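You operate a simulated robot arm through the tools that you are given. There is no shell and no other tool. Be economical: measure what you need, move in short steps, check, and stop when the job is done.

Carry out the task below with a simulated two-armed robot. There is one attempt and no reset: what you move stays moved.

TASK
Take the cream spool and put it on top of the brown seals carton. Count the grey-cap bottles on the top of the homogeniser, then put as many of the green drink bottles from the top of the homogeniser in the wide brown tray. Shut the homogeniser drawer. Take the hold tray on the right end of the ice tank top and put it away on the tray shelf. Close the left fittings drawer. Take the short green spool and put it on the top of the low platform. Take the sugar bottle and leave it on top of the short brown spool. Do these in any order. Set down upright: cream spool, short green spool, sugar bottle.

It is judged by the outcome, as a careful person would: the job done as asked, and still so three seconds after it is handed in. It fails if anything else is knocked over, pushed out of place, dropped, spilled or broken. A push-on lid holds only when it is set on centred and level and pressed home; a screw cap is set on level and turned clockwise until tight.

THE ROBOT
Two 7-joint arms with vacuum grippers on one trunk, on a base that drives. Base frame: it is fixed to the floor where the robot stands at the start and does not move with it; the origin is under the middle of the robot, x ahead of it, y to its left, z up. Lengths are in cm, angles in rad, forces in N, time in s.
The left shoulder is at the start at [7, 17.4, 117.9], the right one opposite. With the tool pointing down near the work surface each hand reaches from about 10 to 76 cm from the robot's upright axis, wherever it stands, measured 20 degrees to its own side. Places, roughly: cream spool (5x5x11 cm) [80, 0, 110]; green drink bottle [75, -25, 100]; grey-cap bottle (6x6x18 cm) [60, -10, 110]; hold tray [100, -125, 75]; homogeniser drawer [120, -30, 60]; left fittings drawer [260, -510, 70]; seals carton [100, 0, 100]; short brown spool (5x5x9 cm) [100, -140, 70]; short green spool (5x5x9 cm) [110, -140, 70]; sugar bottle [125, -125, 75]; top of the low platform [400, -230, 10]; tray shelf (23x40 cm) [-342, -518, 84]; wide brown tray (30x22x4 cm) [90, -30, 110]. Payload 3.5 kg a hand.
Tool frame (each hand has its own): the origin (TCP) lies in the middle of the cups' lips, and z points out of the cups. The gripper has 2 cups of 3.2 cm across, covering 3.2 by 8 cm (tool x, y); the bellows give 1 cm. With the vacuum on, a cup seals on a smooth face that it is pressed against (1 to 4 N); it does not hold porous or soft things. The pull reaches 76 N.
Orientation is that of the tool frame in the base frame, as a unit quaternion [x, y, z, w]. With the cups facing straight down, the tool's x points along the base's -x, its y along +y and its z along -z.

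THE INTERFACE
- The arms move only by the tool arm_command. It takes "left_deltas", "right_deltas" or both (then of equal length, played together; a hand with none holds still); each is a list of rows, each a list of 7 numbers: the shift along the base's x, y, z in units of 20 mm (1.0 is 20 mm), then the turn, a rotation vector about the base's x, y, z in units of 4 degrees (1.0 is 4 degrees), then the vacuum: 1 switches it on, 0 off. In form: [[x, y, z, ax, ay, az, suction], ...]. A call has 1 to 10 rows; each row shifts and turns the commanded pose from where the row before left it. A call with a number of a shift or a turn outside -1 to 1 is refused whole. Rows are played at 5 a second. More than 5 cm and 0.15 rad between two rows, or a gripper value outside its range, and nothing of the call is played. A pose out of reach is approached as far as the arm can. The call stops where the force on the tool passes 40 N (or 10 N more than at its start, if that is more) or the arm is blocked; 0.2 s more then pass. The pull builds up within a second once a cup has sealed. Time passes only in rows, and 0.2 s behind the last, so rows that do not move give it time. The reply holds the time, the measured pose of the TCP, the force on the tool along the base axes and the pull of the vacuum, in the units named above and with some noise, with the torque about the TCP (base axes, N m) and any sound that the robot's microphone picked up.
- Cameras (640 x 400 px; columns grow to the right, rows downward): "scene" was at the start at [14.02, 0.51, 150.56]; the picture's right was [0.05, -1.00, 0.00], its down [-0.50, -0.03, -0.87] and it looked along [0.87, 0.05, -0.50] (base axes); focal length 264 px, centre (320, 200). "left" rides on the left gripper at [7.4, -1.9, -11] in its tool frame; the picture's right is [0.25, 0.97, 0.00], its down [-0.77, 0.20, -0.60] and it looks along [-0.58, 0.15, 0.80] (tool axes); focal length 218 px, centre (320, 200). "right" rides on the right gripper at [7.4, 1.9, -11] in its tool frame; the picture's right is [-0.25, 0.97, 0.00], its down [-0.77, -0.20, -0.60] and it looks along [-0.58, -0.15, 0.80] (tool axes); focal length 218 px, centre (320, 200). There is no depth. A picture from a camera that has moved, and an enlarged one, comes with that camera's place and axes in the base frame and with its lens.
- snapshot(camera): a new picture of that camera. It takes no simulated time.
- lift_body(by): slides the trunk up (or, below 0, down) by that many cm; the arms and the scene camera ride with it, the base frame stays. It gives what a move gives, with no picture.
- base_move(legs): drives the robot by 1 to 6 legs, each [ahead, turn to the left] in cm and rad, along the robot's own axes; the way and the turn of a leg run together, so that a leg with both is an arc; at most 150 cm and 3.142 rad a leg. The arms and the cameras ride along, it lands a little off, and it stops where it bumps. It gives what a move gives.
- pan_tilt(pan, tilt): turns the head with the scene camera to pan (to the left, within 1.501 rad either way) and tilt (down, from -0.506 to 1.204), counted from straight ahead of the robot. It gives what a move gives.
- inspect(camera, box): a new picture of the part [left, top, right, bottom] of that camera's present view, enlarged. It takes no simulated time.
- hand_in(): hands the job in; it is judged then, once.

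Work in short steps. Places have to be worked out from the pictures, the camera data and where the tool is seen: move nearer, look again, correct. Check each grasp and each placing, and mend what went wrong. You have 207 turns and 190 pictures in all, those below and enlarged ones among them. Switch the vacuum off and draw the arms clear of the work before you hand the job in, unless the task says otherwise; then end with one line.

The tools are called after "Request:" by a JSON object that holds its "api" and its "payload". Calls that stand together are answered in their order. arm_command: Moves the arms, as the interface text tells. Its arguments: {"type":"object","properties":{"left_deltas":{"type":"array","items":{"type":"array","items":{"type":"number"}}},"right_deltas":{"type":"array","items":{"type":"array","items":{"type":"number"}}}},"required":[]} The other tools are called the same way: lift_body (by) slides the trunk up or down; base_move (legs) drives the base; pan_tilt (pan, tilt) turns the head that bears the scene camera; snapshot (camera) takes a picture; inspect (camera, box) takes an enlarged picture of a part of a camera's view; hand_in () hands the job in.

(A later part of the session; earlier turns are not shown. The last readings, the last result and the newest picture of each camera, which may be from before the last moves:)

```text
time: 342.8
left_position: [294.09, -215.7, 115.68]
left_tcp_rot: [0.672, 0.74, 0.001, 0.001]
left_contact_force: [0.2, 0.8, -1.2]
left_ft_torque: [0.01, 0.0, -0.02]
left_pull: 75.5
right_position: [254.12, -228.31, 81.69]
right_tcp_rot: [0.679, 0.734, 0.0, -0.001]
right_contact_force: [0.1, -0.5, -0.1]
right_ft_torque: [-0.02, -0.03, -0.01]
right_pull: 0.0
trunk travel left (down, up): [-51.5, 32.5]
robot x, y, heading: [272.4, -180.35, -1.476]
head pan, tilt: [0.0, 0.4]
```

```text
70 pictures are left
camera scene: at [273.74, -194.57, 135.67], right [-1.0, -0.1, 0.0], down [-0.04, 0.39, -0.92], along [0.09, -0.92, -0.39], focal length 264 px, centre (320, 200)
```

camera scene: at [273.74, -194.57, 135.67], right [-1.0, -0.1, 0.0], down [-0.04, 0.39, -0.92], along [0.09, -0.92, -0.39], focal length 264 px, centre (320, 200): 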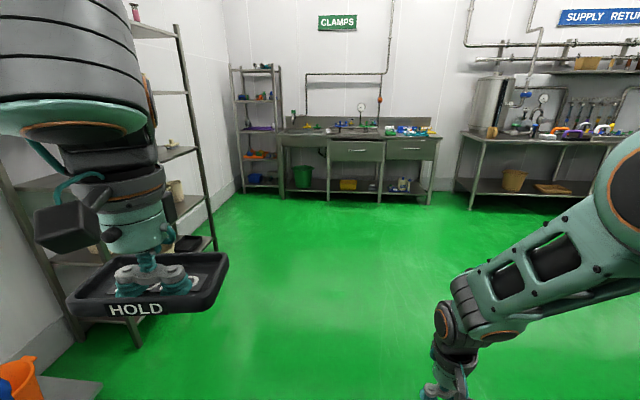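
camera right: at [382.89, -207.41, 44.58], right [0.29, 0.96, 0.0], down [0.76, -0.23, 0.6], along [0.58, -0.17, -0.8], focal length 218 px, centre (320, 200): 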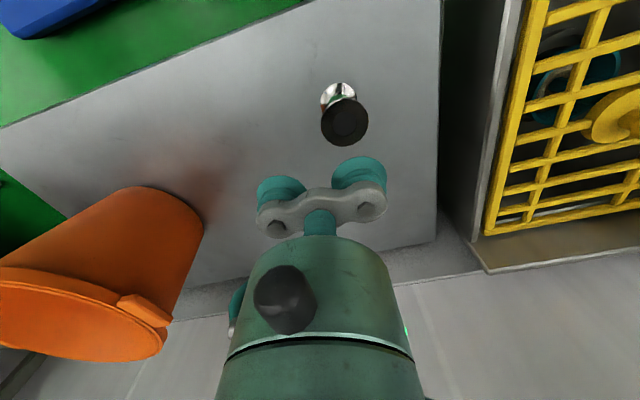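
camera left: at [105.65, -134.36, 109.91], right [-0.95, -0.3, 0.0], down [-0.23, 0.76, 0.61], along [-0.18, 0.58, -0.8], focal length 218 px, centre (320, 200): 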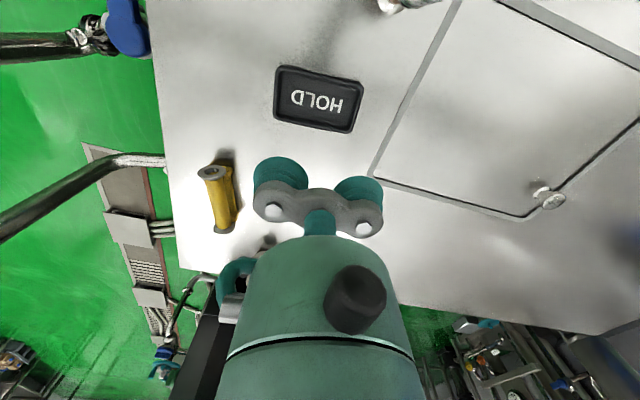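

The clamps/fittings bench is ahead; its left drawer at (262,-505) looks pulled out. I drive nearer.

Request:
{"api": "base_move", "payload": {"legs": [[0, -0.06], [115, 0], [110, 0]]}}

Request:
{"api": "pan_tilt", "payload": {"pan": -0.2, "tilt": 0.6}}

Request:
{"api": "snapshot", "payload": {"camera": "scene"}}

```text
time: 354.4
left_position: [297.7, -443.67, 115.59]
left_tcp_rot: [0.701, 0.713, 0.001, 0.001]
left_contact_force: [0.2, 0.6, -1.6]
left_ft_torque: [-0.01, 0.0, 0.05]
left_pull: 75.5
right_position: [256.61, -453.02, 81.8]
right_tcp_rot: [0.709, 0.705, 0.001, -0.001]
right_contact_force: [-1.2, 0.6, 0.0]
right_ft_torque: [0.0, -0.01, -0.04]
right_pull: 0.0
trunk travel left (down, up): [-51.5, 32.5]
robot x, y, heading: [278.65, -406.68, -1.554]
head pan, tilt: [0.0, 0.4]
```

```text
time: 355.1
left_position: [297.58, -443.62, 115.64]
left_tcp_rot: [0.702, 0.712, 0.0, 0.002]
left_contact_force: [0.7, 0.0, -1.9]
left_ft_torque: [0.05, 0.0, 0.03]
left_pull: 75.6
right_position: [256.62, -453.03, 81.69]
right_tcp_rot: [0.709, 0.705, 0.001, -0.001]
right_contact_force: [-0.7, -0.6, 0.0]
right_ft_torque: [0.03, 0.0, 0.0]
right_pull: 0.1
trunk travel left (down, up): [-51.5, 32.5]
robot x, y, heading: [279.0, -407.06, -1.552]
head pan, tilt: [-0.201, 0.6]
```

```text
69 pictures are left
camera scene: at [277.31, -420.42, 133.86], right [-0.98, 0.18, 0.0], down [0.1, 0.56, -0.83], along [-0.15, -0.81, -0.56], focal length 264 px, centre (320, 200)
```

scene: 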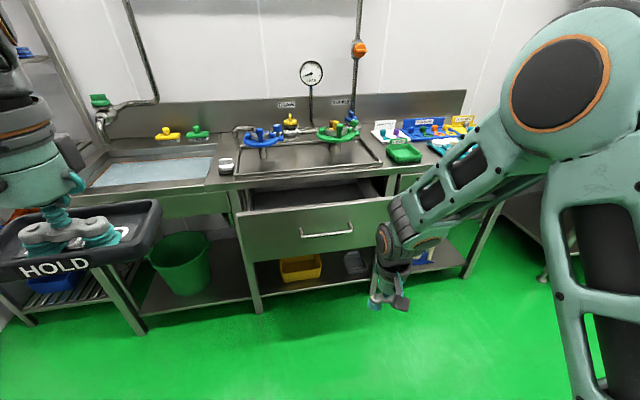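

The left drawer is open: front panel at y≈-494, x 239–294, z≈54–80, handle at z≈67. I drive 22 cm closer and tilt the right hand forward (toward -y) to push above the handle.

Request:
{"api": "base_move", "payload": {"legs": [[22, 0]]}}

Request:
{"api": "arm_command", "payload": {"right_deltas": [[0.3, 0, 0, -1, 0, 0, 0], [0.3, 0, 0, -1, 0, 0, 0], [0.3, 0, 0, -1, 0, 0, 0], [0.3, 0, 0, -1, 0, 0, 0], [0.3, 0, 0, -1, 0, 0, 0], [0.3, 0, -0.3, -1, 0, 0, 0], [0.3, 0, -0.3, -1, 0, 0, 0], [0.3, 0, -0.3, -1, 0, 0, 0], [0.3, 0, -0.3, -1, 0, 0, 0], [0, 0, -0.3, -1, 0, 0, 0]]}}

Request:
{"api": "arm_command", "payload": {"right_deltas": [[0, 0, -0.3, -1, 0, 0, 0], [0, 0, -0.3, -1, 0, 0, 0], [0, 0, -0.3, -1, 0, 0, 0], [0, 0, -0.3, -1, 0, 0, 0], [0, 0, -0.3, -1, 0, 0, 0]]}}

Request:
{"api": "snapshot", "payload": {"camera": "scene"}}

Request:
{"api": "snapshot", "payload": {"camera": "right"}}

```text
time: 356.8
left_position: [297.72, -465.66, 115.46]
left_tcp_rot: [0.704, 0.711, 0.001, 0.0]
left_contact_force: [-0.2, -0.8, -2.0]
left_ft_torque: [0.04, -0.01, 0.02]
left_pull: 75.8
right_position: [256.73, -474.83, 81.7]
right_tcp_rot: [0.711, 0.703, 0.0, 0.0]
right_contact_force: [0.3, 0.6, -0.8]
right_ft_torque: [0.0, 0.01, 0.0]
right_pull: 0.1
trunk travel left (down, up): [-51.5, 32.5]
robot x, y, heading: [279.18, -428.64, -1.56]
head pan, tilt: [-0.201, 0.6]
```

```text
time: 359.0
left_position: [297.73, -465.74, 115.51]
left_tcp_rot: [0.703, 0.711, 0.0, 0.001]
left_contact_force: [-0.1, -1.0, -2.1]
left_ft_torque: [0.0, -0.01, 0.0]
left_pull: 75.4
right_position: [262.17, -474.94, 78.74]
right_tcp_rot: [0.669, 0.66, -0.241, 0.242]
right_contact_force: [-0.4, 0.3, -0.4]
right_ft_torque: [0.01, 0.04, -0.01]
right_pull: 0.1
trunk travel left (down, up): [-51.5, 32.5]
robot x, y, heading: [279.37, -428.72, -1.558]
head pan, tilt: [-0.201, 0.6]
```

```text
time: 360.2
left_position: [297.67, -465.79, 115.61]
left_tcp_rot: [0.703, 0.711, 0.0, 0.002]
left_contact_force: [0.3, -1.3, -2.0]
left_ft_torque: [0.03, 0.0, 0.0]
left_pull: 75.6
right_position: [260.59, -474.93, 76.24]
right_tcp_rot: [0.64, 0.619, -0.335, 0.308]
right_contact_force: [0.5, -1.4, -0.2]
right_ft_torque: [0.01, -0.02, -0.03]
right_pull: 0.0
right hand out of reach, approached as far as the arm can: row 4, 5
trunk travel left (down, up): [-51.5, 32.5]
robot x, y, heading: [279.13, -428.52, -1.565]
head pan, tilt: [-0.201, 0.6]
```

```text
68 pictures are left
camera scene: at [277.57, -442.38, 133.85], right [-0.98, 0.19, 0.0], down [0.11, 0.56, -0.82], along [-0.15, -0.81, -0.57], focal length 264 px, centre (320, 200)
```

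scene: 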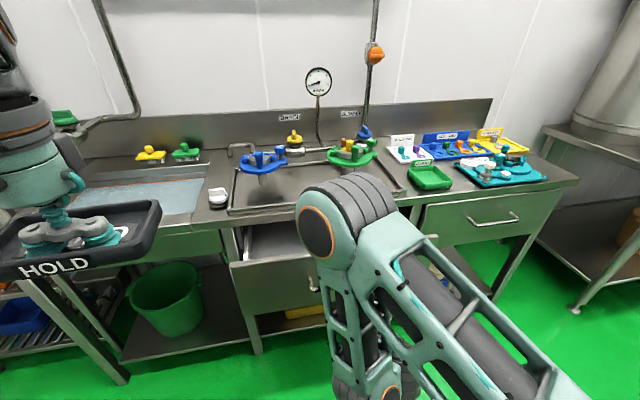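

```text
67 pictures are left
camera right: at [263.13, -461.91, 76.64], right [0.96, -0.19, 0.19], down [-0.18, 0.05, 0.98], along [-0.2, -0.98, 0.01], focal length 218 px, centre (320, 200)
```

right: 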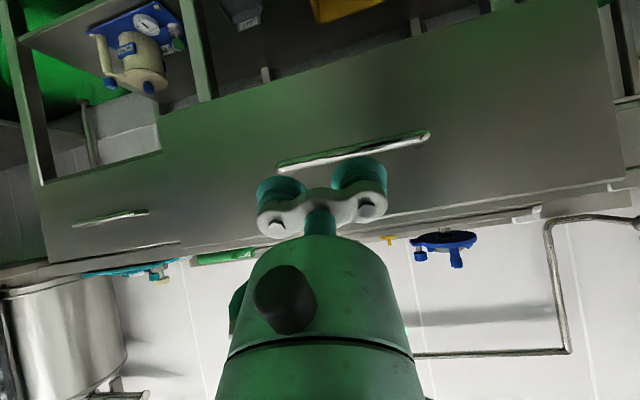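

The cups point at the panel just above the handle. I push toward -y.

Request:
{"api": "arm_command", "payload": {"right_deltas": [[0, -1, 0, 0, 0, 0, 0], [0, -1, 0, 0, 0, 0, 0], [0, -1, 0, 0, 0, 0, 0], [0, -1, 0, 0, 0, 0, 0], [0, -1, 0, 0, 0, 0, 0], [0, -1, 0, 0, 0, 0, 0], [0, -1, 0, 0, 0, 0, 0], [0, -1, 0, 0, 0, 0, 0]]}}

Request:
{"api": "snapshot", "payload": {"camera": "scene"}}

```text
time: 362.0
left_position: [297.65, -465.64, 115.49]
left_tcp_rot: [0.703, 0.711, 0.0, 0.001]
left_contact_force: [0.7, -0.5, -1.3]
left_ft_torque: [0.02, 0.02, 0.01]
left_pull: 75.8
right_position: [260.83, -490.88, 76.35]
right_tcp_rot: [0.632, 0.615, -0.342, 0.325]
right_contact_force: [-0.2, -0.5, 0.3]
right_ft_torque: [0.0, -0.03, -0.02]
right_pull: 0.1
trunk travel left (down, up): [-51.5, 32.5]
robot x, y, heading: [279.38, -428.72, -1.561]
head pan, tilt: [-0.201, 0.6]
```

```text
66 pictures are left
camera scene: at [277.53, -442.37, 133.85], right [-0.98, 0.19, 0.0], down [0.11, 0.56, -0.82], along [-0.15, -0.81, -0.57], focal length 264 px, centre (320, 200)
```

scene: 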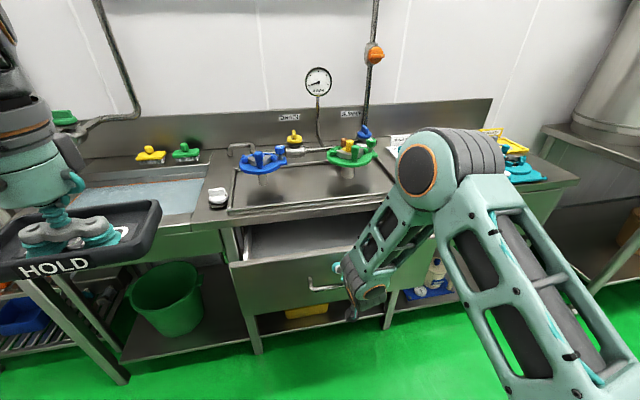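

Request:
{"api": "arm_command", "payload": {"right_deltas": [[0, -1, 0, 0, 0, 0, 0], [0, -1, 0, 0, 0, 0, 0], [0, -1, 0, 0, 0, 0, 0], [0, -1, 0, 0, 0, 0, 0], [0, -1, 0, 0, 0, 0, 0], [0, -1, 0, 0, 0, 0, 0], [0, -0.8, 0, 0, 0, 0, 0], [0, -0.7, 0, 0, 0, 0, 0], [0, -0.7, 0, 0, 0, 0, 0], [0, -0.7, 0, 0, 0, 0, 0]]}}

Request:
{"api": "snapshot", "payload": {"camera": "scene"}}

```text
time: 364.2
left_position: [297.64, -465.17, 115.69]
left_tcp_rot: [0.704, 0.71, -0.001, 0.002]
left_contact_force: [-0.5, 0.4, -1.8]
left_ft_torque: [-0.04, -0.02, -0.01]
left_pull: 75.4
right_position: [260.64, -508.13, 76.32]
right_tcp_rot: [0.633, 0.616, -0.339, 0.324]
right_contact_force: [0.8, 36.8, -5.5]
right_ft_torque: [-0.73, 0.03, -0.01]
right_pull: 0.0
trunk travel left (down, up): [-51.5, 32.5]
robot x, y, heading: [279.07, -428.76, -1.558]
head pan, tilt: [-0.201, 0.6]
```

```text
65 pictures are left
camera scene: at [277.5, -441.85, 133.88], right [-0.98, 0.19, 0.0], down [0.11, 0.55, -0.83], along [-0.16, -0.81, -0.56], focal length 264 px, centre (320, 200)
```

scene: 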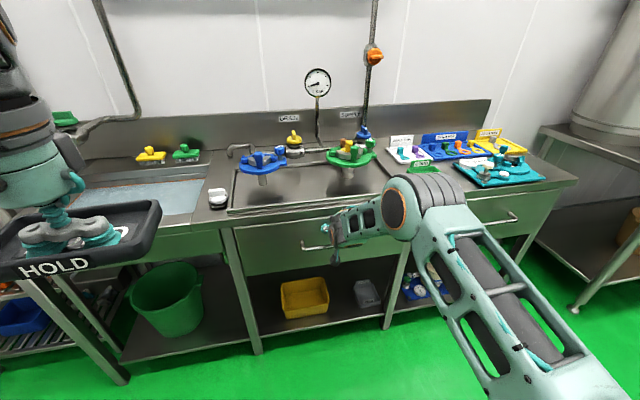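

The drawer resists with 37 N and looks flush. Retract the hand and check.

Request:
{"api": "arm_command", "payload": {"right_deltas": [[0, 1, 0, 0, 0, 0, 0], [0, 1, 0, 0, 0, 0, 0], [0, 1, 0, 0, 0, 0, 0], [0, 1, 0, 0, 0, 0, 0], [0, 1, 0, 0, 0, 0, 0], [-1, 1, 0, 0, 0, 0, 0], [-1, 1, 0, 0, 0, 0, 0], [-1, 1, 0, 0, 0, 0, 0], [-1, 1, 0, 0, 0, 0, 0], [-1, 1, 0, 1, 0, 0, 0]]}}

Request:
{"api": "inspect", "payload": {"camera": "scene", "box": [200, 160, 520, 360]}}

```text
time: 366.4
left_position: [297.64, -465.6, 115.66]
left_tcp_rot: [0.703, 0.711, 0.0, 0.0]
left_contact_force: [1.0, -0.9, -1.6]
left_ft_torque: [0.0, -0.01, -0.01]
left_pull: 75.2
right_position: [250.67, -488.49, 76.39]
right_tcp_rot: [0.644, 0.625, -0.321, 0.303]
right_contact_force: [0.8, 0.3, 0.3]
right_ft_torque: [0.0, 0.01, 0.02]
right_pull: 0.1
trunk travel left (down, up): [-51.5, 32.5]
robot x, y, heading: [279.21, -428.45, -1.561]
head pan, tilt: [-0.201, 0.6]
```

```text
2.00 times, centred on (360, 260) of scene
camera zoom: at [277.5, -442.26, 133.86], right [-0.98, 0.19, 0.0], down [0.11, 0.55, -0.83], along [-0.15, -0.81, -0.56], focal length 529 px, centre (240, 80)
```

zoom: 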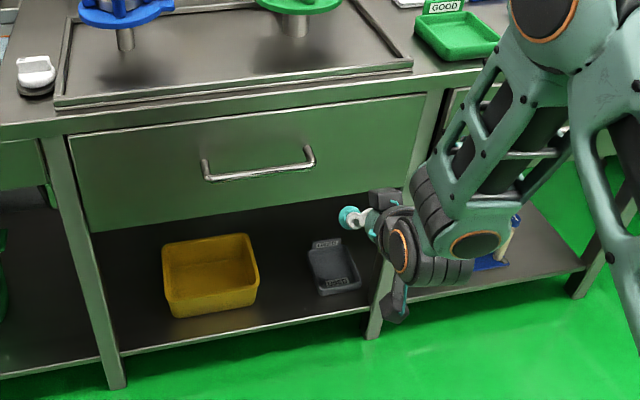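

The left fittings drawer is shut. I back away and straighten the right hand.

Request:
{"api": "base_move", "payload": {"legs": [[-45, 0]]}}

Request:
{"api": "arm_command", "payload": {"right_deltas": [[0, 0, 0.5, 1, 0, 0, 0], [0, 0, 0.5, 1, 0, 0, 0], [0, 0, 0.5, 1, 0, 0, 0], [0, 0, 0.5, 1, 0, 0, 0], [0, 0, 0.5, 1, 0, 0, 0], [0, 0, 0.5, 1, 0, 0, 0], [0, 0, 0.5, 1, 0, 0, 0], [0, 0, 0.5, 1, 0, 0, 0], [0, 0, 0.5, 1, 0, 0, 0], [0, 0, 0.5, 1, 0, 0, 0]]}}

Request:
{"api": "arm_command", "payload": {"right_deltas": [[0, 0, 0.5, 1, 0, 0, 0], [0, 0, 0.5, 1, 0, 0, 0], [0, 0, 0.5, 1, 0, 0, 0]]}}

Request:
{"api": "base_move", "payload": {"legs": [[0, -1.4]]}}

Request:
{"api": "pan_tilt", "payload": {"pan": 0.2, "tilt": 0.35}}

Request:
{"api": "snapshot", "payload": {"camera": "scene"}}

```text
time: 369.2
left_position: [297.37, -420.04, 115.53]
left_tcp_rot: [0.699, 0.715, 0.0, 0.001]
left_contact_force: [-0.4, -0.4, -1.5]
left_ft_torque: [0.0, 0.01, -0.01]
left_pull: 75.6
right_position: [250.64, -443.47, 76.37]
right_tcp_rot: [0.64, 0.63, -0.318, 0.305]
right_contact_force: [-0.9, 0.9, -0.4]
right_ft_torque: [0.01, 0.02, 0.0]
right_pull: 0.2
trunk travel left (down, up): [-51.5, 32.5]
robot x, y, heading: [279.02, -383.24, -1.547]
head pan, tilt: [-0.201, 0.6]
```

```text
time: 371.4
left_position: [297.31, -419.98, 115.61]
left_tcp_rot: [0.699, 0.715, -0.001, 0.001]
left_contact_force: [-0.5, -0.7, -2.2]
left_ft_torque: [0.02, 0.04, 0.01]
left_pull: 75.6
right_position: [250.55, -443.66, 86.33]
right_tcp_rot: [0.706, 0.7, -0.083, 0.067]
right_contact_force: [0.0, 0.1, -0.8]
right_ft_torque: [0.0, -0.01, -0.02]
right_pull: 0.1
trunk travel left (down, up): [-51.5, 32.5]
robot x, y, heading: [278.26, -383.1, -1.545]
head pan, tilt: [-0.201, 0.6]
```

```text
time: 372.2
left_position: [297.41, -420.01, 115.61]
left_tcp_rot: [0.699, 0.715, 0.0, 0.002]
left_contact_force: [-0.2, -0.4, -0.8]
left_ft_torque: [0.01, -0.02, -0.02]
left_pull: 74.9
right_position: [250.56, -443.53, 89.37]
right_tcp_rot: [0.71, 0.705, -0.011, -0.007]
right_contact_force: [-1.3, -0.1, 0.1]
right_ft_torque: [0.04, 0.03, 0.01]
right_pull: 0.1
trunk travel left (down, up): [-51.5, 32.5]
robot x, y, heading: [278.09, -383.35, -1.541]
head pan, tilt: [-0.201, 0.6]
```

```text
time: 376.1
left_position: [244.56, -407.07, 115.56]
left_tcp_rot: [0.997, 0.08, 0.0, 0.001]
left_contact_force: [0.6, 0.3, -1.9]
left_ft_torque: [-0.04, -0.04, 0.03]
left_pull: 75.3
right_position: [214.85, -363.94, 89.56]
right_tcp_rot: [0.998, 0.066, -0.003, -0.011]
right_contact_force: [-0.5, -0.7, -0.5]
right_ft_torque: [-0.01, 0.01, 0.0]
right_pull: 0.0
trunk travel left (down, up): [-51.5, 32.5]
robot x, y, heading: [278.52, -383.22, -2.979]
head pan, tilt: [-0.201, 0.6]
```

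```text
time: 376.9
left_position: [244.58, -407.01, 115.55]
left_tcp_rot: [0.997, 0.08, 0.0, 0.001]
left_contact_force: [0.6, 0.0, -1.4]
left_ft_torque: [0.01, -0.02, -0.01]
left_pull: 75.8
right_position: [214.7, -363.97, 89.5]
right_tcp_rot: [0.998, 0.067, -0.004, -0.012]
right_contact_force: [0.5, 1.0, 0.0]
right_ft_torque: [0.03, -0.03, 0.0]
right_pull: 0.0
trunk travel left (down, up): [-51.5, 32.5]
robot x, y, heading: [278.68, -383.38, -2.977]
head pan, tilt: [0.201, 0.351]
```

```text
63 pictures are left
camera scene: at [264.69, -387.3, 136.12], right [-0.35, 0.94, 0.0], down [0.32, 0.12, -0.94], along [-0.88, -0.33, -0.34], focal length 264 px, centre (320, 200)
```

scene: 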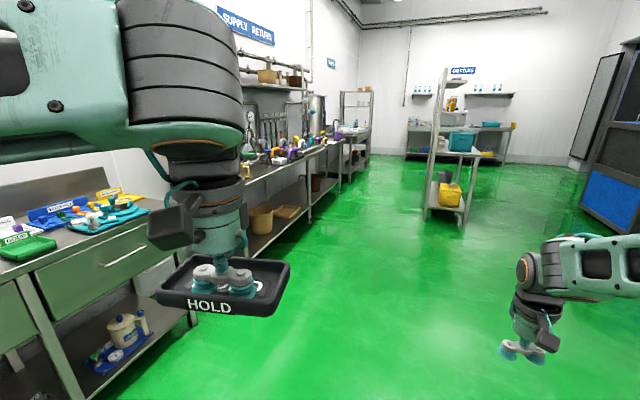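

The aisle is open; the tray shelf unit is in the far corner at about (-342,-520). I drive along y≈-400…-440, staying clear of the free-standing rack.

Request:
{"api": "base_move", "payload": {"legs": [[0, -0.046], [120, 0], [120, 0], [120, 0], [110, 0]]}}

Request:
{"api": "pan_tilt", "payload": {"pan": 0.3, "tilt": 0.45}}

Request:
{"api": "snapshot", "payload": {"camera": "scene"}}

```text
time: 400.1
left_position: [-227.16, -451.03, 115.56]
left_tcp_rot: [0.999, 0.05, 0.0, 0.002]
left_contact_force: [0.5, 0.4, -2.4]
left_ft_torque: [-0.02, -0.02, -0.05]
left_pull: 75.8
right_position: [-254.21, -406.3, 89.44]
right_tcp_rot: [0.999, 0.036, -0.004, -0.012]
right_contact_force: [-0.8, 0.4, -0.6]
right_ft_torque: [-0.01, 0.0, 0.0]
right_pull: 0.0
trunk travel left (down, up): [-51.5, 32.5]
robot x, y, heading: [-191.79, -429.28, -3.042]
head pan, tilt: [0.201, 0.351]
```

```text
time: 400.8
left_position: [-227.09, -451.08, 115.53]
left_tcp_rot: [0.999, 0.05, -0.001, 0.001]
left_contact_force: [0.0, -0.1, -1.5]
left_ft_torque: [-0.02, -0.01, 0.01]
left_pull: 75.8
right_position: [-254.2, -406.25, 89.53]
right_tcp_rot: [0.999, 0.036, -0.003, -0.012]
right_contact_force: [0.4, 0.2, -0.1]
right_ft_torque: [0.02, 0.0, 0.03]
right_pull: 0.0
trunk travel left (down, up): [-51.5, 32.5]
robot x, y, heading: [-191.4, -429.5, -3.039]
head pan, tilt: [0.3, 0.45]
```

```text
62 pictures are left
camera scene: at [-205.42, -433.42, 135.21], right [-0.39, 0.92, 0.0], down [0.4, 0.17, -0.9], along [-0.83, -0.35, -0.43], focal length 264 px, centre (320, 200)
```

scene: 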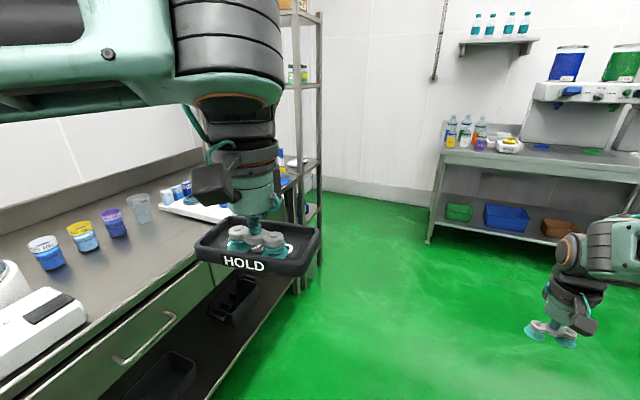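

The shelf unit is just beyond the bench on the left. I retract the right hand, drive 125 cm further, and turn to face it.

Request:
{"api": "arm_command", "payload": {"right_deltas": [[1, 0, 0.5, 0, 0, 0, 0], [1, 0, 0.5, 0, 0, 0, 0], [1, 0, 0.5, 0, 0, 0, 0], [1, 0, 0.5, 0, 0, 0, 0], [1, 0, 0.5, 0, 0, 0, 0], [1, 0, 0.5, 0, 0, 0, 0], [1, 0, 0.5, 0, 0, 0, 0], [1, 0, 0.5, 0, 0, 0, 0], [1, 0, 0.5, 0, 0, 0, 0]]}}

Request:
{"api": "base_move", "payload": {"legs": [[125, 0], [0, 1.47]]}}

Request:
{"api": "pan_tilt", "payload": {"pan": -0.15, "tilt": 0.45}}

Request:
{"api": "snapshot", "payload": {"camera": "scene"}}

```text
time: 402.8
left_position: [-227.08, -451.67, 115.46]
left_tcp_rot: [0.999, 0.049, -0.001, -0.002]
left_contact_force: [-0.2, -0.3, -0.8]
left_ft_torque: [0.05, 0.01, 0.0]
left_pull: 75.5
right_position: [-236.12, -406.61, 98.75]
right_tcp_rot: [0.999, 0.036, -0.003, -0.015]
right_contact_force: [0.0, -1.4, 0.3]
right_ft_torque: [0.04, 0.04, -0.01]
right_pull: 0.1
trunk travel left (down, up): [-51.5, 32.5]
robot x, y, heading: [-192.26, -429.42, -3.04]
head pan, tilt: [0.3, 0.45]
```

```text
time: 412.7
left_position: [-299.07, -480.17, 115.51]
left_tcp_rot: [0.712, 0.703, 0.0, 0.0]
left_contact_force: [0.2, 0.5, -2.0]
left_ft_torque: [0.01, -0.01, 0.0]
left_pull: 75.7
right_position: [-344.64, -483.99, 98.54]
right_tcp_rot: [0.721, 0.692, -0.01, -0.007]
right_contact_force: [0.6, 0.0, 0.9]
right_ft_torque: [-0.01, 0.0, -0.02]
right_pull: 0.1
trunk travel left (down, up): [-51.5, 32.5]
robot x, y, heading: [-316.91, -442.51, -1.578]
head pan, tilt: [0.3, 0.45]
```

```text
time: 413.6
left_position: [-299.09, -480.19, 115.6]
left_tcp_rot: [0.712, 0.702, 0.0, 0.001]
left_contact_force: [0.1, -0.3, -1.7]
left_ft_torque: [0.05, 0.0, 0.02]
left_pull: 75.8
right_position: [-344.67, -484.13, 98.57]
right_tcp_rot: [0.721, 0.692, -0.01, -0.007]
right_contact_force: [-0.5, 0.6, 0.9]
right_ft_torque: [0.01, 0.0, -0.02]
right_pull: 0.1
trunk travel left (down, up): [-51.5, 32.5]
robot x, y, heading: [-316.75, -442.61, -1.58]
head pan, tilt: [-0.15, 0.45]
```

```text
61 pictures are left
camera scene: at [-318.33, -456.74, 135.21], right [-0.99, 0.16, 0.0], down [0.07, 0.43, -0.9], along [-0.14, -0.89, -0.44], focal length 264 px, centre (320, 200)
```

scene: 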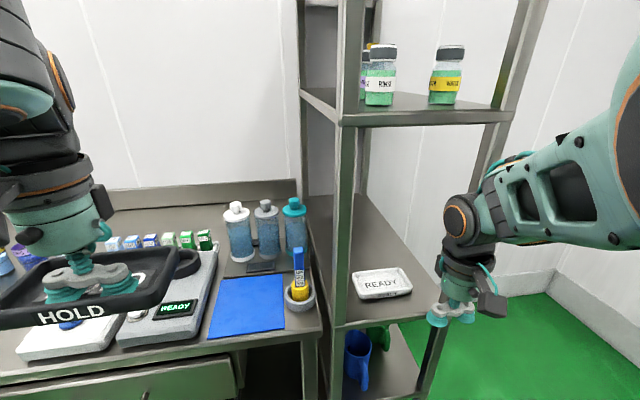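

The tray shelf (23 wide in x: -328…-352, 40 deep: y -497…-537) already holds a READY tray near its front at y≈-508, so the HOLD tray goes behind it at y≈-524. I shift the base so that the left shoulder faces the shelf squarely.

Request:
{"api": "base_move", "payload": {"legs": [[0, -1.56], [40, 0], [0, 1.56]]}}

Request:
{"api": "pan_tilt", "payload": {"pan": 0.35, "tilt": 0.55}}

Request:
{"api": "snapshot", "payload": {"camera": "scene"}}

```text
time: 423.7
left_position: [-339.17, -479.96, 115.6]
left_tcp_rot: [0.711, 0.704, 0.0, 0.001]
left_contact_force: [-0.5, -1.0, -0.5]
left_ft_torque: [0.03, 0.0, -0.01]
left_pull: 75.2
right_position: [-384.8, -484.21, 98.49]
right_tcp_rot: [0.719, 0.695, -0.011, -0.006]
right_contact_force: [0.4, 0.6, 0.1]
right_ft_torque: [0.01, 0.02, 0.02]
right_pull: 0.1
trunk travel left (down, up): [-51.5, 32.5]
robot x, y, heading: [-356.86, -442.87, -1.574]
head pan, tilt: [-0.15, 0.45]
```

```text
time: 424.6
left_position: [-339.24, -480.06, 115.61]
left_tcp_rot: [0.71, 0.705, 0.0, 0.002]
left_contact_force: [0.4, -0.8, -1.5]
left_ft_torque: [0.05, -0.01, -0.01]
left_pull: 75.2
right_position: [-384.71, -484.26, 98.47]
right_tcp_rot: [0.719, 0.694, -0.011, -0.007]
right_contact_force: [0.6, -1.0, 0.0]
right_ft_torque: [0.01, -0.01, 0.0]
right_pull: 0.1
trunk travel left (down, up): [-51.5, 32.5]
robot x, y, heading: [-356.86, -442.71, -1.573]
head pan, tilt: [0.351, 0.55]
```

```text
60 pictures are left
camera scene: at [-354.06, -456.18, 134.3], right [-0.94, -0.34, 0.0], down [-0.18, 0.49, -0.85], along [0.29, -0.8, -0.52], focal length 264 px, centre (320, 200)
```

scene: 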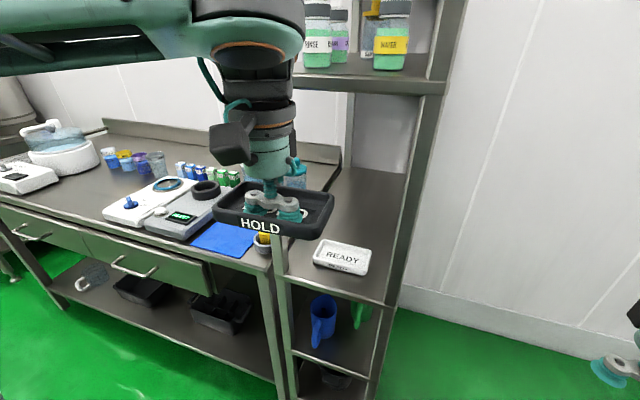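

READY occupies y≈-501…-511 (top z≈87); the shelf above is at z≈127. I set the heights: trunk -4, tray at z≈91.5, centred on x≈-342.5.

Request:
{"api": "lift_body", "payload": {"by": -4}}

Request:
{"api": "arm_command", "payload": {"left_deltas": [[-0.33, 0, -1, 0, 0, 0, 1], [-0.33, 0, -1, 0, 0, 0, 1], [-0.33, 0, -1, 0, 0, 0, 1], [-0.33, 0, -1, 0, 0, 0, 1], [-0.33, 0, -1, 0, 0, 0, 1], [0, 0, -1, 0, 0, 0, 1], [0, 0, -1, 0, 0, 0, 1], [0, 0, -1, 0, 0, 0, 1], [0, 0, -1, 0, 0, 0, 1], [0, 0, -1, 0, 0, 0, 1]]}}

Request:
{"api": "base_move", "payload": {"legs": [[11, 0]]}}

Request:
{"api": "snapshot", "payload": {"camera": "scene"}}

Request:
{"api": "snapshot", "payload": {"camera": "left"}}

```text
time: 425.5
left_position: [-339.1, -480.04, 111.56]
left_tcp_rot: [0.709, 0.705, 0.0, 0.001]
left_contact_force: [0.4, 0.1, -1.1]
left_ft_torque: [0.02, 0.01, 0.0]
left_pull: 75.1
right_position: [-384.74, -484.24, 94.65]
right_tcp_rot: [0.72, 0.694, -0.01, -0.007]
right_contact_force: [-0.2, -0.4, 0.4]
right_ft_torque: [-0.02, 0.03, -0.01]
right_pull: 0.1
trunk travel left (down, up): [-47.5, 36.5]
robot x, y, heading: [-357.05, -442.54, -1.579]
head pan, tilt: [0.351, 0.55]
```

```text
time: 427.7
left_position: [-342.25, -480.22, 91.73]
left_tcp_rot: [0.709, 0.705, 0.001, 0.0]
left_contact_force: [0.3, 0.6, -1.6]
left_ft_torque: [0.03, -0.02, 0.0]
left_pull: 75.2
right_position: [-384.66, -484.18, 94.54]
right_tcp_rot: [0.72, 0.694, -0.01, -0.007]
right_contact_force: [-0.5, -0.1, 0.2]
right_ft_torque: [0.0, 0.0, 0.01]
right_pull: 0.0
trunk travel left (down, up): [-47.5, 36.5]
robot x, y, heading: [-357.15, -442.87, -1.583]
head pan, tilt: [0.351, 0.55]
```

```text
time: 428.9
left_position: [-342.27, -491.01, 91.69]
left_tcp_rot: [0.71, 0.704, 0.0, 0.001]
left_contact_force: [-0.2, 0.3, -2.0]
left_ft_torque: [0.02, 0.0, 0.02]
left_pull: 75.7
right_position: [-384.82, -495.09, 94.53]
right_tcp_rot: [0.719, 0.694, -0.01, -0.006]
right_contact_force: [-0.5, -1.7, -0.4]
right_ft_torque: [0.01, -0.03, -0.01]
right_pull: 0.2
trunk travel left (down, up): [-47.5, 36.5]
robot x, y, heading: [-356.99, -453.11, -1.577]
head pan, tilt: [0.351, 0.55]
```

```text
59 pictures are left
camera scene: at [-354.12, -467.04, 130.29], right [-0.94, -0.34, 0.0], down [-0.18, 0.49, -0.85], along [0.29, -0.8, -0.52], focal length 264 px, centre (320, 200)
```

scene: 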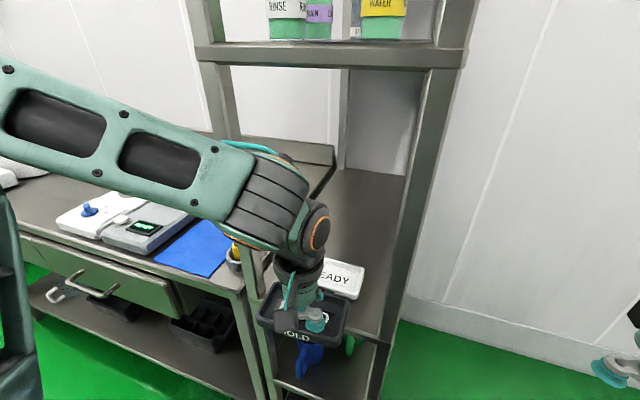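

```text
58 pictures are left
camera left: at [-344.25, -483.7, 102.78], right [0.97, 0.25, 0.0], down [0.19, -0.77, 0.6], along [0.15, -0.59, -0.8], focal length 218 px, centre (320, 200)
```

left: 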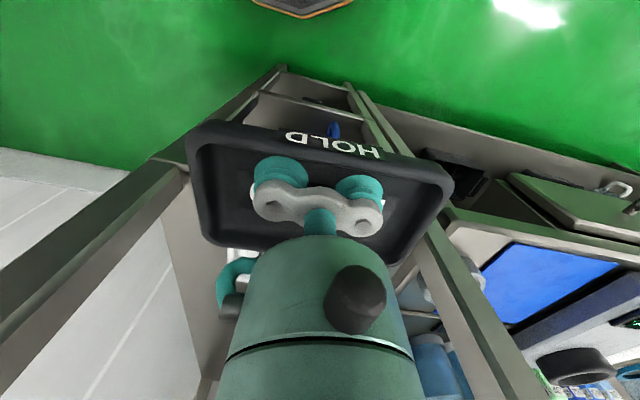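

The forearm would meet the left post because the elbow sticks out to the left. I back off and shift the base 16 cm to -x so the forearm enters straight.

Request:
{"api": "base_move", "payload": {"legs": [[-27, 0], [0, 1.577], [-16, 0], [0, -1.577]]}}

Request:
{"api": "pan_tilt", "payload": {"pan": 0.5, "tilt": 0.55}}

Request:
{"api": "snapshot", "payload": {"camera": "scene"}}

```text
time: 439.5
left_position: [-360.63, -464.33, 91.64]
left_tcp_rot: [0.733, 0.681, 0.0, 0.001]
left_contact_force: [0.3, 0.0, -0.6]
left_ft_torque: [0.03, -0.02, -0.03]
left_pull: 76.0
right_position: [-403.32, -465.57, 94.6]
right_tcp_rot: [0.742, 0.671, -0.01, -0.007]
right_contact_force: [0.1, 0.3, 0.9]
right_ft_torque: [0.0, 0.0, 0.0]
right_pull: 0.0
trunk travel left (down, up): [-47.5, 36.5]
robot x, y, heading: [-373.07, -425.65, -1.644]
head pan, tilt: [0.351, 0.55]
```

```text
time: 440.2
left_position: [-360.55, -464.31, 91.62]
left_tcp_rot: [0.733, 0.681, 0.001, 0.001]
left_contact_force: [-0.2, 0.4, -2.3]
left_ft_torque: [0.04, 0.01, 0.0]
left_pull: 75.7
right_position: [-403.25, -465.51, 94.54]
right_tcp_rot: [0.742, 0.671, -0.011, -0.008]
right_contact_force: [-0.7, 0.1, -0.4]
right_ft_torque: [-0.03, -0.02, 0.02]
right_pull: 0.1
trunk travel left (down, up): [-47.5, 36.5]
robot x, y, heading: [-372.81, -426.04, -1.641]
head pan, tilt: [0.499, 0.55]
```

```text
57 pictures are left
camera scene: at [-369.53, -439.1, 130.3], right [-0.91, -0.41, 0.0], down [-0.22, 0.48, -0.85], along [0.35, -0.78, -0.52], focal length 264 px, centre (320, 200)
```

scene: 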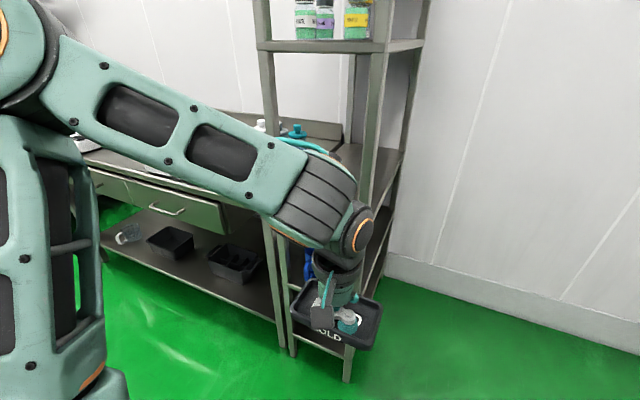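

Correct the heading, lower the trunk by 7 (keeping the tray height with the arm), and shift the tray toward x≈-342.

Request:
{"api": "base_move", "payload": {"legs": [[0, 0.07], [12, 0]]}}

Request:
{"api": "arm_command", "payload": {"left_deltas": [[1, 0, 0.5, 0, 0, 0, 1], [1, 0, 0.5, 0, 0, 0, 1], [1, 0, 0.5, 0, 0, 0, 1], [1, 0, 0.5, 0, 0, 0, 1], [1, 0, 0.5, 0, 0, 0, 1], [1, 0, 0.5, 0, 0, 0, 1], [1, 0, 0.5, 0, 0, 0, 1], [0.6, 0, 0, 0, 0, 0, 1]]}}

Request:
{"api": "lift_body", "payload": {"by": -7}}

Request:
{"api": "snapshot", "payload": {"camera": "scene"}}

```text
time: 441.9
left_position: [-358.18, -475.62, 91.68]
left_tcp_rot: [0.709, 0.705, 0.0, 0.0]
left_contact_force: [0.1, -0.2, -2.6]
left_ft_torque: [0.04, 0.01, -0.02]
left_pull: 75.5
right_position: [-400.62, -479.75, 94.58]
right_tcp_rot: [0.72, 0.694, -0.008, -0.007]
right_contact_force: [0.0, 0.0, -0.3]
right_ft_torque: [0.02, 0.0, 0.02]
right_pull: 0.0
trunk travel left (down, up): [-47.5, 36.5]
robot x, y, heading: [-372.78, -438.35, -1.578]
head pan, tilt: [0.499, 0.55]
```

```text
time: 443.7
left_position: [-342.9, -475.64, 98.89]
left_tcp_rot: [0.71, 0.705, 0.001, 0.0]
left_contact_force: [0.2, -0.6, -1.6]
left_ft_torque: [-0.01, 0.01, 0.02]
left_pull: 75.8
right_position: [-400.64, -479.57, 94.48]
right_tcp_rot: [0.719, 0.695, -0.01, -0.007]
right_contact_force: [-0.2, -0.1, -0.2]
right_ft_torque: [0.01, -0.04, 0.02]
right_pull: 0.0
trunk travel left (down, up): [-47.5, 36.5]
robot x, y, heading: [-372.78, -438.27, -1.576]
head pan, tilt: [0.499, 0.55]
```

```text
time: 444.8
left_position: [-342.98, -475.51, 91.87]
left_tcp_rot: [0.709, 0.705, 0.0, 0.001]
left_contact_force: [0.1, -0.2, -2.1]
left_ft_torque: [0.04, 0.01, 0.02]
left_pull: 75.1
right_position: [-400.6, -479.66, 87.51]
right_tcp_rot: [0.719, 0.695, -0.01, -0.008]
right_contact_force: [-0.7, -0.3, 0.0]
right_ft_torque: [0.01, 0.0, 0.01]
right_pull: 0.0
trunk travel left (down, up): [-40.5, 43.5]
robot x, y, heading: [-372.83, -438.26, -1.578]
head pan, tilt: [0.499, 0.55]
```

```text
56 pictures are left
camera scene: at [-368.73, -451.03, 123.31], right [-0.88, -0.47, 0.0], down [-0.25, 0.46, -0.85], along [0.4, -0.75, -0.52], focal length 264 px, centre (320, 200)
```

scene: 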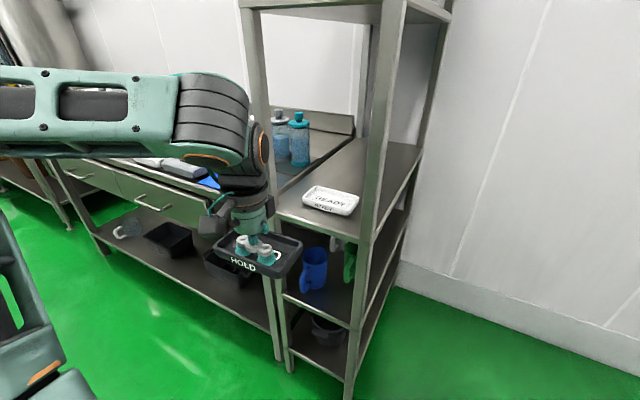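

The arm must be straight before entering. I back the base 28 cm, extend the left arm forward, and will insert the tray by driving forward.

Request:
{"api": "base_move", "payload": {"legs": [[-28, 0]]}}

Request:
{"api": "arm_command", "payload": {"left_deltas": [[0, -1, 0, 0, 0, 0, 1], [0, -1, 0, 0, 0, 0, 1], [0, -1, 0, 0, 0, 0, 1], [0, -1, 0, 0, 0, 0, 1], [0, -1, 0, 0, 0, 0, 1], [0, -1, 0, 0, 0, 0, 1], [0, -1, 0, 0, 0, 0, 1], [0, -1, 0, 0, 0, 0, 1], [0, -1, 0, 0, 0, 0, 1], [0, -1, 0, 0, 0, 0, 1]]}}

Request:
{"api": "arm_command", "payload": {"left_deltas": [[0, -1, 0, 0, 0, 0, 1], [0, -1, 0, 0, 0, 0, 1], [0, -1, 0, 0, 0, 0, 1], [0, -1, 0, 0, 0, 0, 1], [0, -0.5, 0, 0, 0, 0, 1]]}}

Request:
{"api": "snapshot", "payload": {"camera": "scene"}}

```text
time: 446.7
left_position: [-342.72, -447.27, 91.83]
left_tcp_rot: [0.708, 0.706, 0.001, 0.001]
left_contact_force: [-0.5, -0.3, -1.3]
left_ft_torque: [0.04, 0.01, 0.02]
left_pull: 75.6
right_position: [-400.18, -451.29, 87.61]
right_tcp_rot: [0.718, 0.696, -0.011, -0.007]
right_contact_force: [0.0, -0.2, 0.3]
right_ft_torque: [-0.02, -0.01, -0.04]
right_pull: 0.1
trunk travel left (down, up): [-40.5, 43.5]
robot x, y, heading: [-372.46, -409.99, -1.576]
head pan, tilt: [0.499, 0.55]
```

```text
time: 448.9
left_position: [-342.89, -467.27, 91.87]
left_tcp_rot: [0.708, 0.706, 0.001, 0.0]
left_contact_force: [0.6, 0.1, -2.1]
left_ft_torque: [0.1, 0.01, 0.0]
left_pull: 75.0
right_position: [-400.44, -451.62, 87.54]
right_tcp_rot: [0.718, 0.696, -0.01, -0.007]
right_contact_force: [0.4, -0.2, 0.1]
right_ft_torque: [-0.01, 0.0, 0.0]
right_pull: 0.0
trunk travel left (down, up): [-40.5, 43.5]
robot x, y, heading: [-372.76, -409.83, -1.572]
head pan, tilt: [0.499, 0.55]
```

```text
time: 450.1
left_position: [-342.84, -476.22, 91.71]
left_tcp_rot: [0.708, 0.706, 0.0, 0.0]
left_contact_force: [0.1, 0.5, -1.5]
left_ft_torque: [0.03, -0.02, 0.0]
left_pull: 75.8
right_position: [-400.31, -451.54, 87.6]
right_tcp_rot: [0.718, 0.696, -0.011, -0.007]
right_contact_force: [0.2, -0.2, 0.4]
right_ft_torque: [0.0, 0.0, -0.01]
right_pull: 0.1
trunk travel left (down, up): [-40.5, 43.5]
robot x, y, heading: [-372.96, -409.8, -1.572]
head pan, tilt: [0.499, 0.55]
```

```text
55 pictures are left
camera scene: at [-368.56, -422.83, 123.3], right [-0.88, -0.48, 0.0], down [-0.25, 0.46, -0.85], along [0.41, -0.75, -0.52], focal length 264 px, centre (320, 200)
```

scene: 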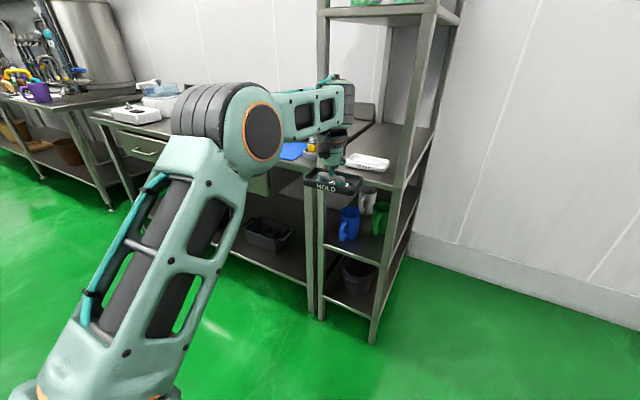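

The forearm is now straight along the entry direction. I stretch 2 cm more, lower 1 cm, and drive forward 20 cm, then check.

Request:
{"api": "arm_command", "payload": {"left_deltas": [[0, -1, -0.5, 0, 0, 0, 1], [0, 0, 0, 0, 0, 0, 1]]}}

Request:
{"api": "base_move", "payload": {"legs": [[20, 0]]}}

Request:
{"api": "snapshot", "payload": {"camera": "scene"}}

Request:
{"api": "snapshot", "payload": {"camera": "left"}}

```text
time: 450.7
left_position: [-342.69, -478.23, 91.02]
left_tcp_rot: [0.708, 0.706, 0.0, 0.003]
left_contact_force: [0.1, -0.2, -0.5]
left_ft_torque: [0.02, 0.01, 0.0]
left_pull: 75.4
right_position: [-400.51, -451.47, 87.59]
right_tcp_rot: [0.719, 0.695, -0.011, -0.007]
right_contact_force: [-0.1, 0.0, 0.5]
right_ft_torque: [-0.02, 0.01, -0.01]
right_pull: 0.0
trunk travel left (down, up): [-40.5, 43.5]
robot x, y, heading: [-373.0, -409.81, -1.575]
head pan, tilt: [0.499, 0.55]
```

```text
time: 452.3
left_position: [-343.1, -498.47, 90.89]
left_tcp_rot: [0.71, 0.705, 0.001, 0.0]
left_contact_force: [-0.2, -0.5, -1.8]
left_ft_torque: [0.08, 0.0, 0.0]
left_pull: 75.9
right_position: [-400.67, -471.44, 87.5]
right_tcp_rot: [0.719, 0.695, -0.01, -0.008]
right_contact_force: [-0.5, -0.7, -0.3]
right_ft_torque: [0.0, 0.0, 0.0]
right_pull: 0.1
trunk travel left (down, up): [-40.5, 43.5]
robot x, y, heading: [-372.93, -429.9, -1.577]
head pan, tilt: [0.499, 0.55]
```

```text
54 pictures are left
camera scene: at [-368.71, -442.86, 123.29], right [-0.88, -0.47, 0.0], down [-0.25, 0.46, -0.85], along [0.4, -0.75, -0.52], focal length 264 px, centre (320, 200)
```

scene: 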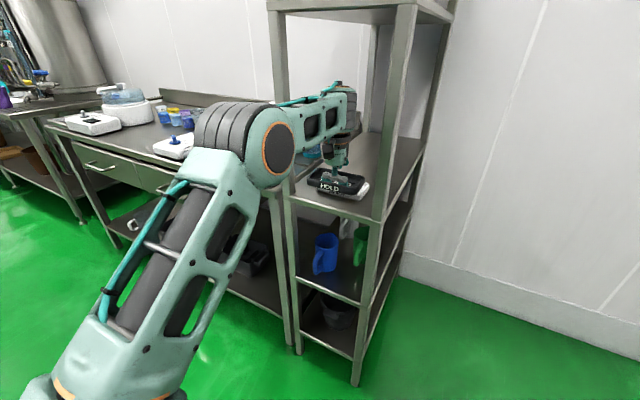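

```text
53 pictures are left
camera left: at [-344.98, -491.18, 101.99], right [0.97, 0.25, 0.0], down [0.19, -0.77, 0.6], along [0.15, -0.59, -0.8], focal length 218 px, centre (320, 200)
```

left: 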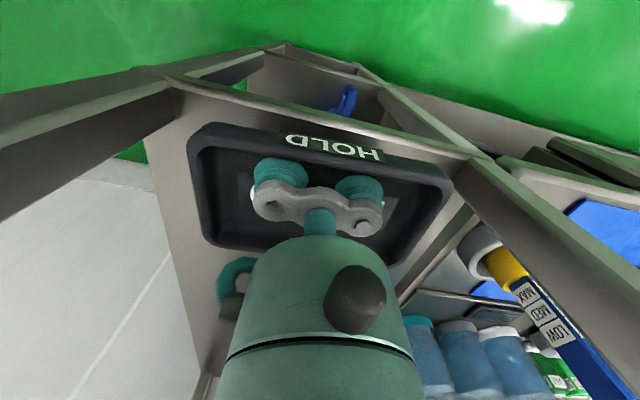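

The tray is inside the posts with ~3 cm each side, and the elbow is below the upper shelf. Drive in the remaining 25 cm.

Request:
{"api": "base_move", "payload": {"legs": [[12, 0]]}}

Request:
{"api": "snapshot", "payload": {"camera": "scene"}}

Request:
{"api": "base_move", "payload": {"legs": [[13, 0]]}}

Request:
{"api": "snapshot", "payload": {"camera": "left"}}

Request:
{"api": "snapshot", "payload": {"camera": "scene"}}

```text
time: 453.6
left_position: [-343.26, -510.83, 90.84]
left_tcp_rot: [0.711, 0.703, 0.001, 0.001]
left_contact_force: [-0.7, 0.3, -1.5]
left_ft_torque: [0.05, -0.01, 0.0]
left_pull: 75.8
right_position: [-400.78, -483.5, 87.5]
right_tcp_rot: [0.719, 0.695, -0.01, -0.007]
right_contact_force: [-0.8, -0.5, -0.5]
right_ft_torque: [0.03, 0.0, 0.01]
right_pull: 0.1
trunk travel left (down, up): [-40.5, 43.5]
robot x, y, heading: [-373.0, -442.27, -1.574]
head pan, tilt: [0.499, 0.55]
```

```text
52 pictures are left
camera scene: at [-368.82, -455.08, 123.29], right [-0.88, -0.47, 0.0], down [-0.25, 0.46, -0.85], along [0.4, -0.75, -0.52], focal length 264 px, centre (320, 200)
```

scene: 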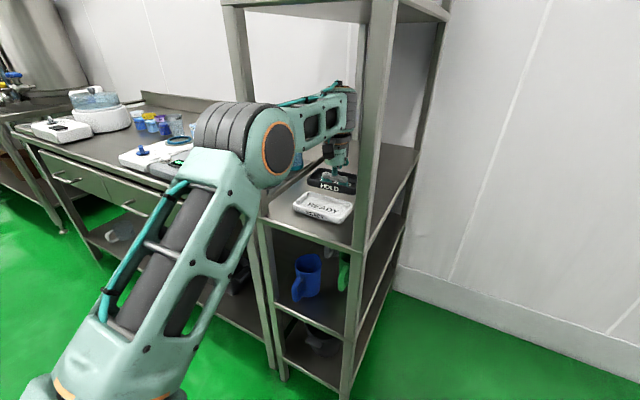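

```text
time: 454.8
left_position: [-343.21, -523.77, 90.74]
left_tcp_rot: [0.71, 0.704, 0.001, 0.001]
left_contact_force: [-0.4, -0.9, -1.9]
left_ft_torque: [0.06, -0.04, 0.0]
left_pull: 75.6
right_position: [-400.87, -496.75, 87.47]
right_tcp_rot: [0.72, 0.694, -0.01, -0.007]
right_contact_force: [-0.4, 0.1, -0.5]
right_ft_torque: [0.03, 0.0, 0.01]
right_pull: 0.0
trunk travel left (down, up): [-40.5, 43.5]
robot x, y, heading: [-372.72, -455.01, -1.579]
head pan, tilt: [0.499, 0.55]
```

```text
51 pictures are left
camera left: at [-345.19, -516.4, 101.96], right [0.97, 0.25, 0.0], down [0.19, -0.77, 0.6], along [0.15, -0.59, -0.8], focal length 218 px, centre (320, 200)
```

left: 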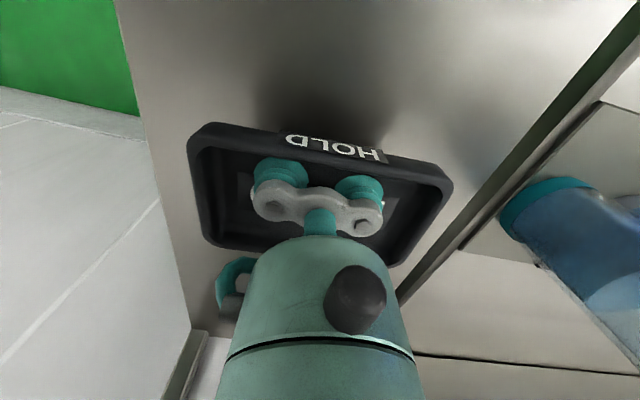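

```text
50 pictures are left
camera scene: at [-368.9, -468.07, 123.29], right [-0.88, -0.47, 0.0], down [-0.25, 0.46, -0.85], along [0.4, -0.75, -0.52], focal length 264 px, centre (320, 200)
```

scene: 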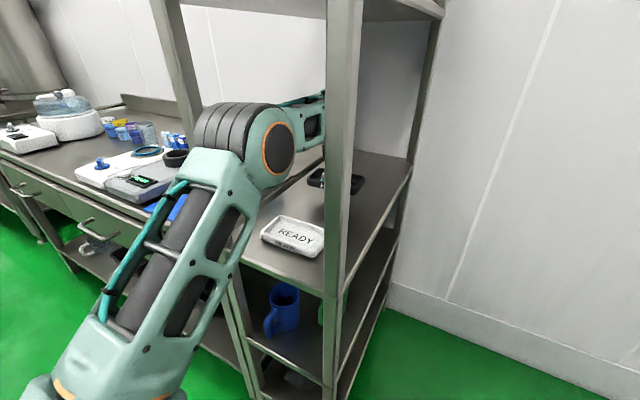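

HOLD tray hovers behind READY with ~8 cm to spare. Lower it.

Request:
{"api": "arm_command", "payload": {"left_deltas": [[0, 0, -0.75, 0, 0, 0, 1], [0, 0, -0.75, 0, 0, 0, 1], [0, 0, -0.5, 0, 0, 0, 1], [0, 0, 0, 0, 0, 0, 1]]}}

Request:
{"api": "arm_command", "payload": {"left_deltas": [[0, 0, -0.25, 0, 0, 0, 1], [0, 0, -0.25, 0, 0, 0, 1], [0, 0, 0, 0, 0, 0, 1]]}}

```text
time: 455.8
left_position: [-343.2, -523.54, 86.92]
left_tcp_rot: [0.71, 0.705, 0.0, 0.001]
left_contact_force: [0.2, -0.4, -1.0]
left_ft_torque: [0.04, 0.0, -0.01]
left_pull: 75.5
right_position: [-400.89, -496.42, 87.58]
right_tcp_rot: [0.719, 0.695, -0.01, -0.007]
right_contact_force: [0.2, -0.3, -0.5]
right_ft_torque: [-0.01, 0.01, -0.02]
right_pull: 0.0
trunk travel left (down, up): [-40.5, 43.5]
robot x, y, heading: [-372.88, -454.84, -1.579]
head pan, tilt: [0.499, 0.55]
```

```text
time: 456.6
left_position: [-343.18, -523.53, 85.87]
left_tcp_rot: [0.709, 0.705, 0.001, 0.0]
left_contact_force: [-0.1, -0.2, -2.2]
left_ft_torque: [0.03, 0.02, 0.0]
left_pull: 75.6
right_position: [-400.86, -496.63, 87.57]
right_tcp_rot: [0.72, 0.694, -0.01, -0.007]
right_contact_force: [-0.5, -0.1, -0.1]
right_ft_torque: [0.0, 0.01, -0.01]
right_pull: 0.0
trunk travel left (down, up): [-40.5, 43.5]
robot x, y, heading: [-373.22, -454.82, -1.58]
head pan, tilt: [0.499, 0.55]
```

Request:
{"api": "arm_command", "payload": {"left_deltas": [[0, 0, -0.2, 0, 0, 0, 1], [0, 0, 0, 0, 0, 0, 1]]}}

Request:
{"api": "arm_command", "payload": {"left_deltas": [[0, 0, -0.2, 0, 0, 0, 1], [0, 0, 0, 0, 0, 0, 1]]}}

```text
time: 457.2
left_position: [-343.34, -523.55, 85.74]
left_tcp_rot: [0.71, 0.705, 0.0, 0.003]
left_contact_force: [1.9, -5.3, 13.7]
left_ft_torque: [-0.27, 0.34, 0.09]
left_pull: 75.1
right_position: [-400.9, -496.51, 87.59]
right_tcp_rot: [0.719, 0.694, -0.009, -0.006]
right_contact_force: [0.0, 0.0, 0.9]
right_ft_torque: [0.0, 0.01, -0.01]
right_pull: 0.0
trunk travel left (down, up): [-40.5, 43.5]
robot x, y, heading: [-372.95, -454.67, -1.575]
head pan, tilt: [0.499, 0.55]
```

```text
time: 457.8
left_position: [-343.28, -523.54, 85.45]
left_tcp_rot: [0.71, 0.705, -0.002, 0.004]
left_contact_force: [5.4, -11.9, 36.5]
left_ft_torque: [-0.11, 0.29, 0.15]
left_pull: 75.4
right_position: [-400.94, -496.38, 87.61]
right_tcp_rot: [0.719, 0.695, -0.011, -0.006]
right_contact_force: [0.2, -0.2, -0.3]
right_ft_torque: [-0.01, 0.0, 0.02]
right_pull: 0.1
trunk travel left (down, up): [-40.5, 43.5]
robot x, y, heading: [-373.25, -454.81, -1.576]
head pan, tilt: [0.499, 0.55]
```

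The tray rests on the shelf. Ease, release, rise 4 cm, and look.

Request:
{"api": "arm_command", "payload": {"left_deltas": [[0, 0, 0.2, 0, 0, 0, 0], [0, 0, 0, 0, 0, 0, 0], [0, 0, 0, 0, 0, 0, 0], [0, 0, 0, 0, 0, 0, 0], [0, 0, 0.3, 0, 0, 0, 0], [0, 0, 0.5, 0, 0, 0, 0], [0, 0, 0.75, 0, 0, 0, 0], [0, 0, 0.75, 0, 0, 0, 0]]}}

Request:
{"api": "snapshot", "payload": {"camera": "left"}}

```text
time: 459.6
left_position: [-343.54, -523.58, 90.12]
left_tcp_rot: [0.71, 0.704, 0.0, 0.001]
left_contact_force: [0.9, -0.8, 0.6]
left_ft_torque: [0.02, 0.01, 0.0]
left_pull: 0.1
right_position: [-400.71, -496.5, 87.52]
right_tcp_rot: [0.72, 0.694, -0.01, -0.007]
right_contact_force: [-0.6, -0.6, 0.4]
right_ft_torque: [0.02, -0.01, 0.05]
right_pull: 0.0
trunk travel left (down, up): [-40.5, 43.5]
robot x, y, heading: [-373.11, -455.12, -1.577]
head pan, tilt: [0.499, 0.55]
```

```text
49 pictures are left
camera left: at [-345.37, -516.24, 101.28], right [0.97, 0.25, 0.0], down [0.19, -0.77, 0.61], along [0.15, -0.59, -0.8], focal length 218 px, centre (320, 200)
```

left: 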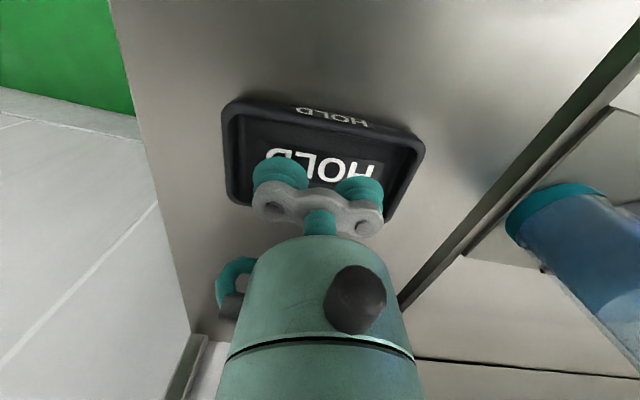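

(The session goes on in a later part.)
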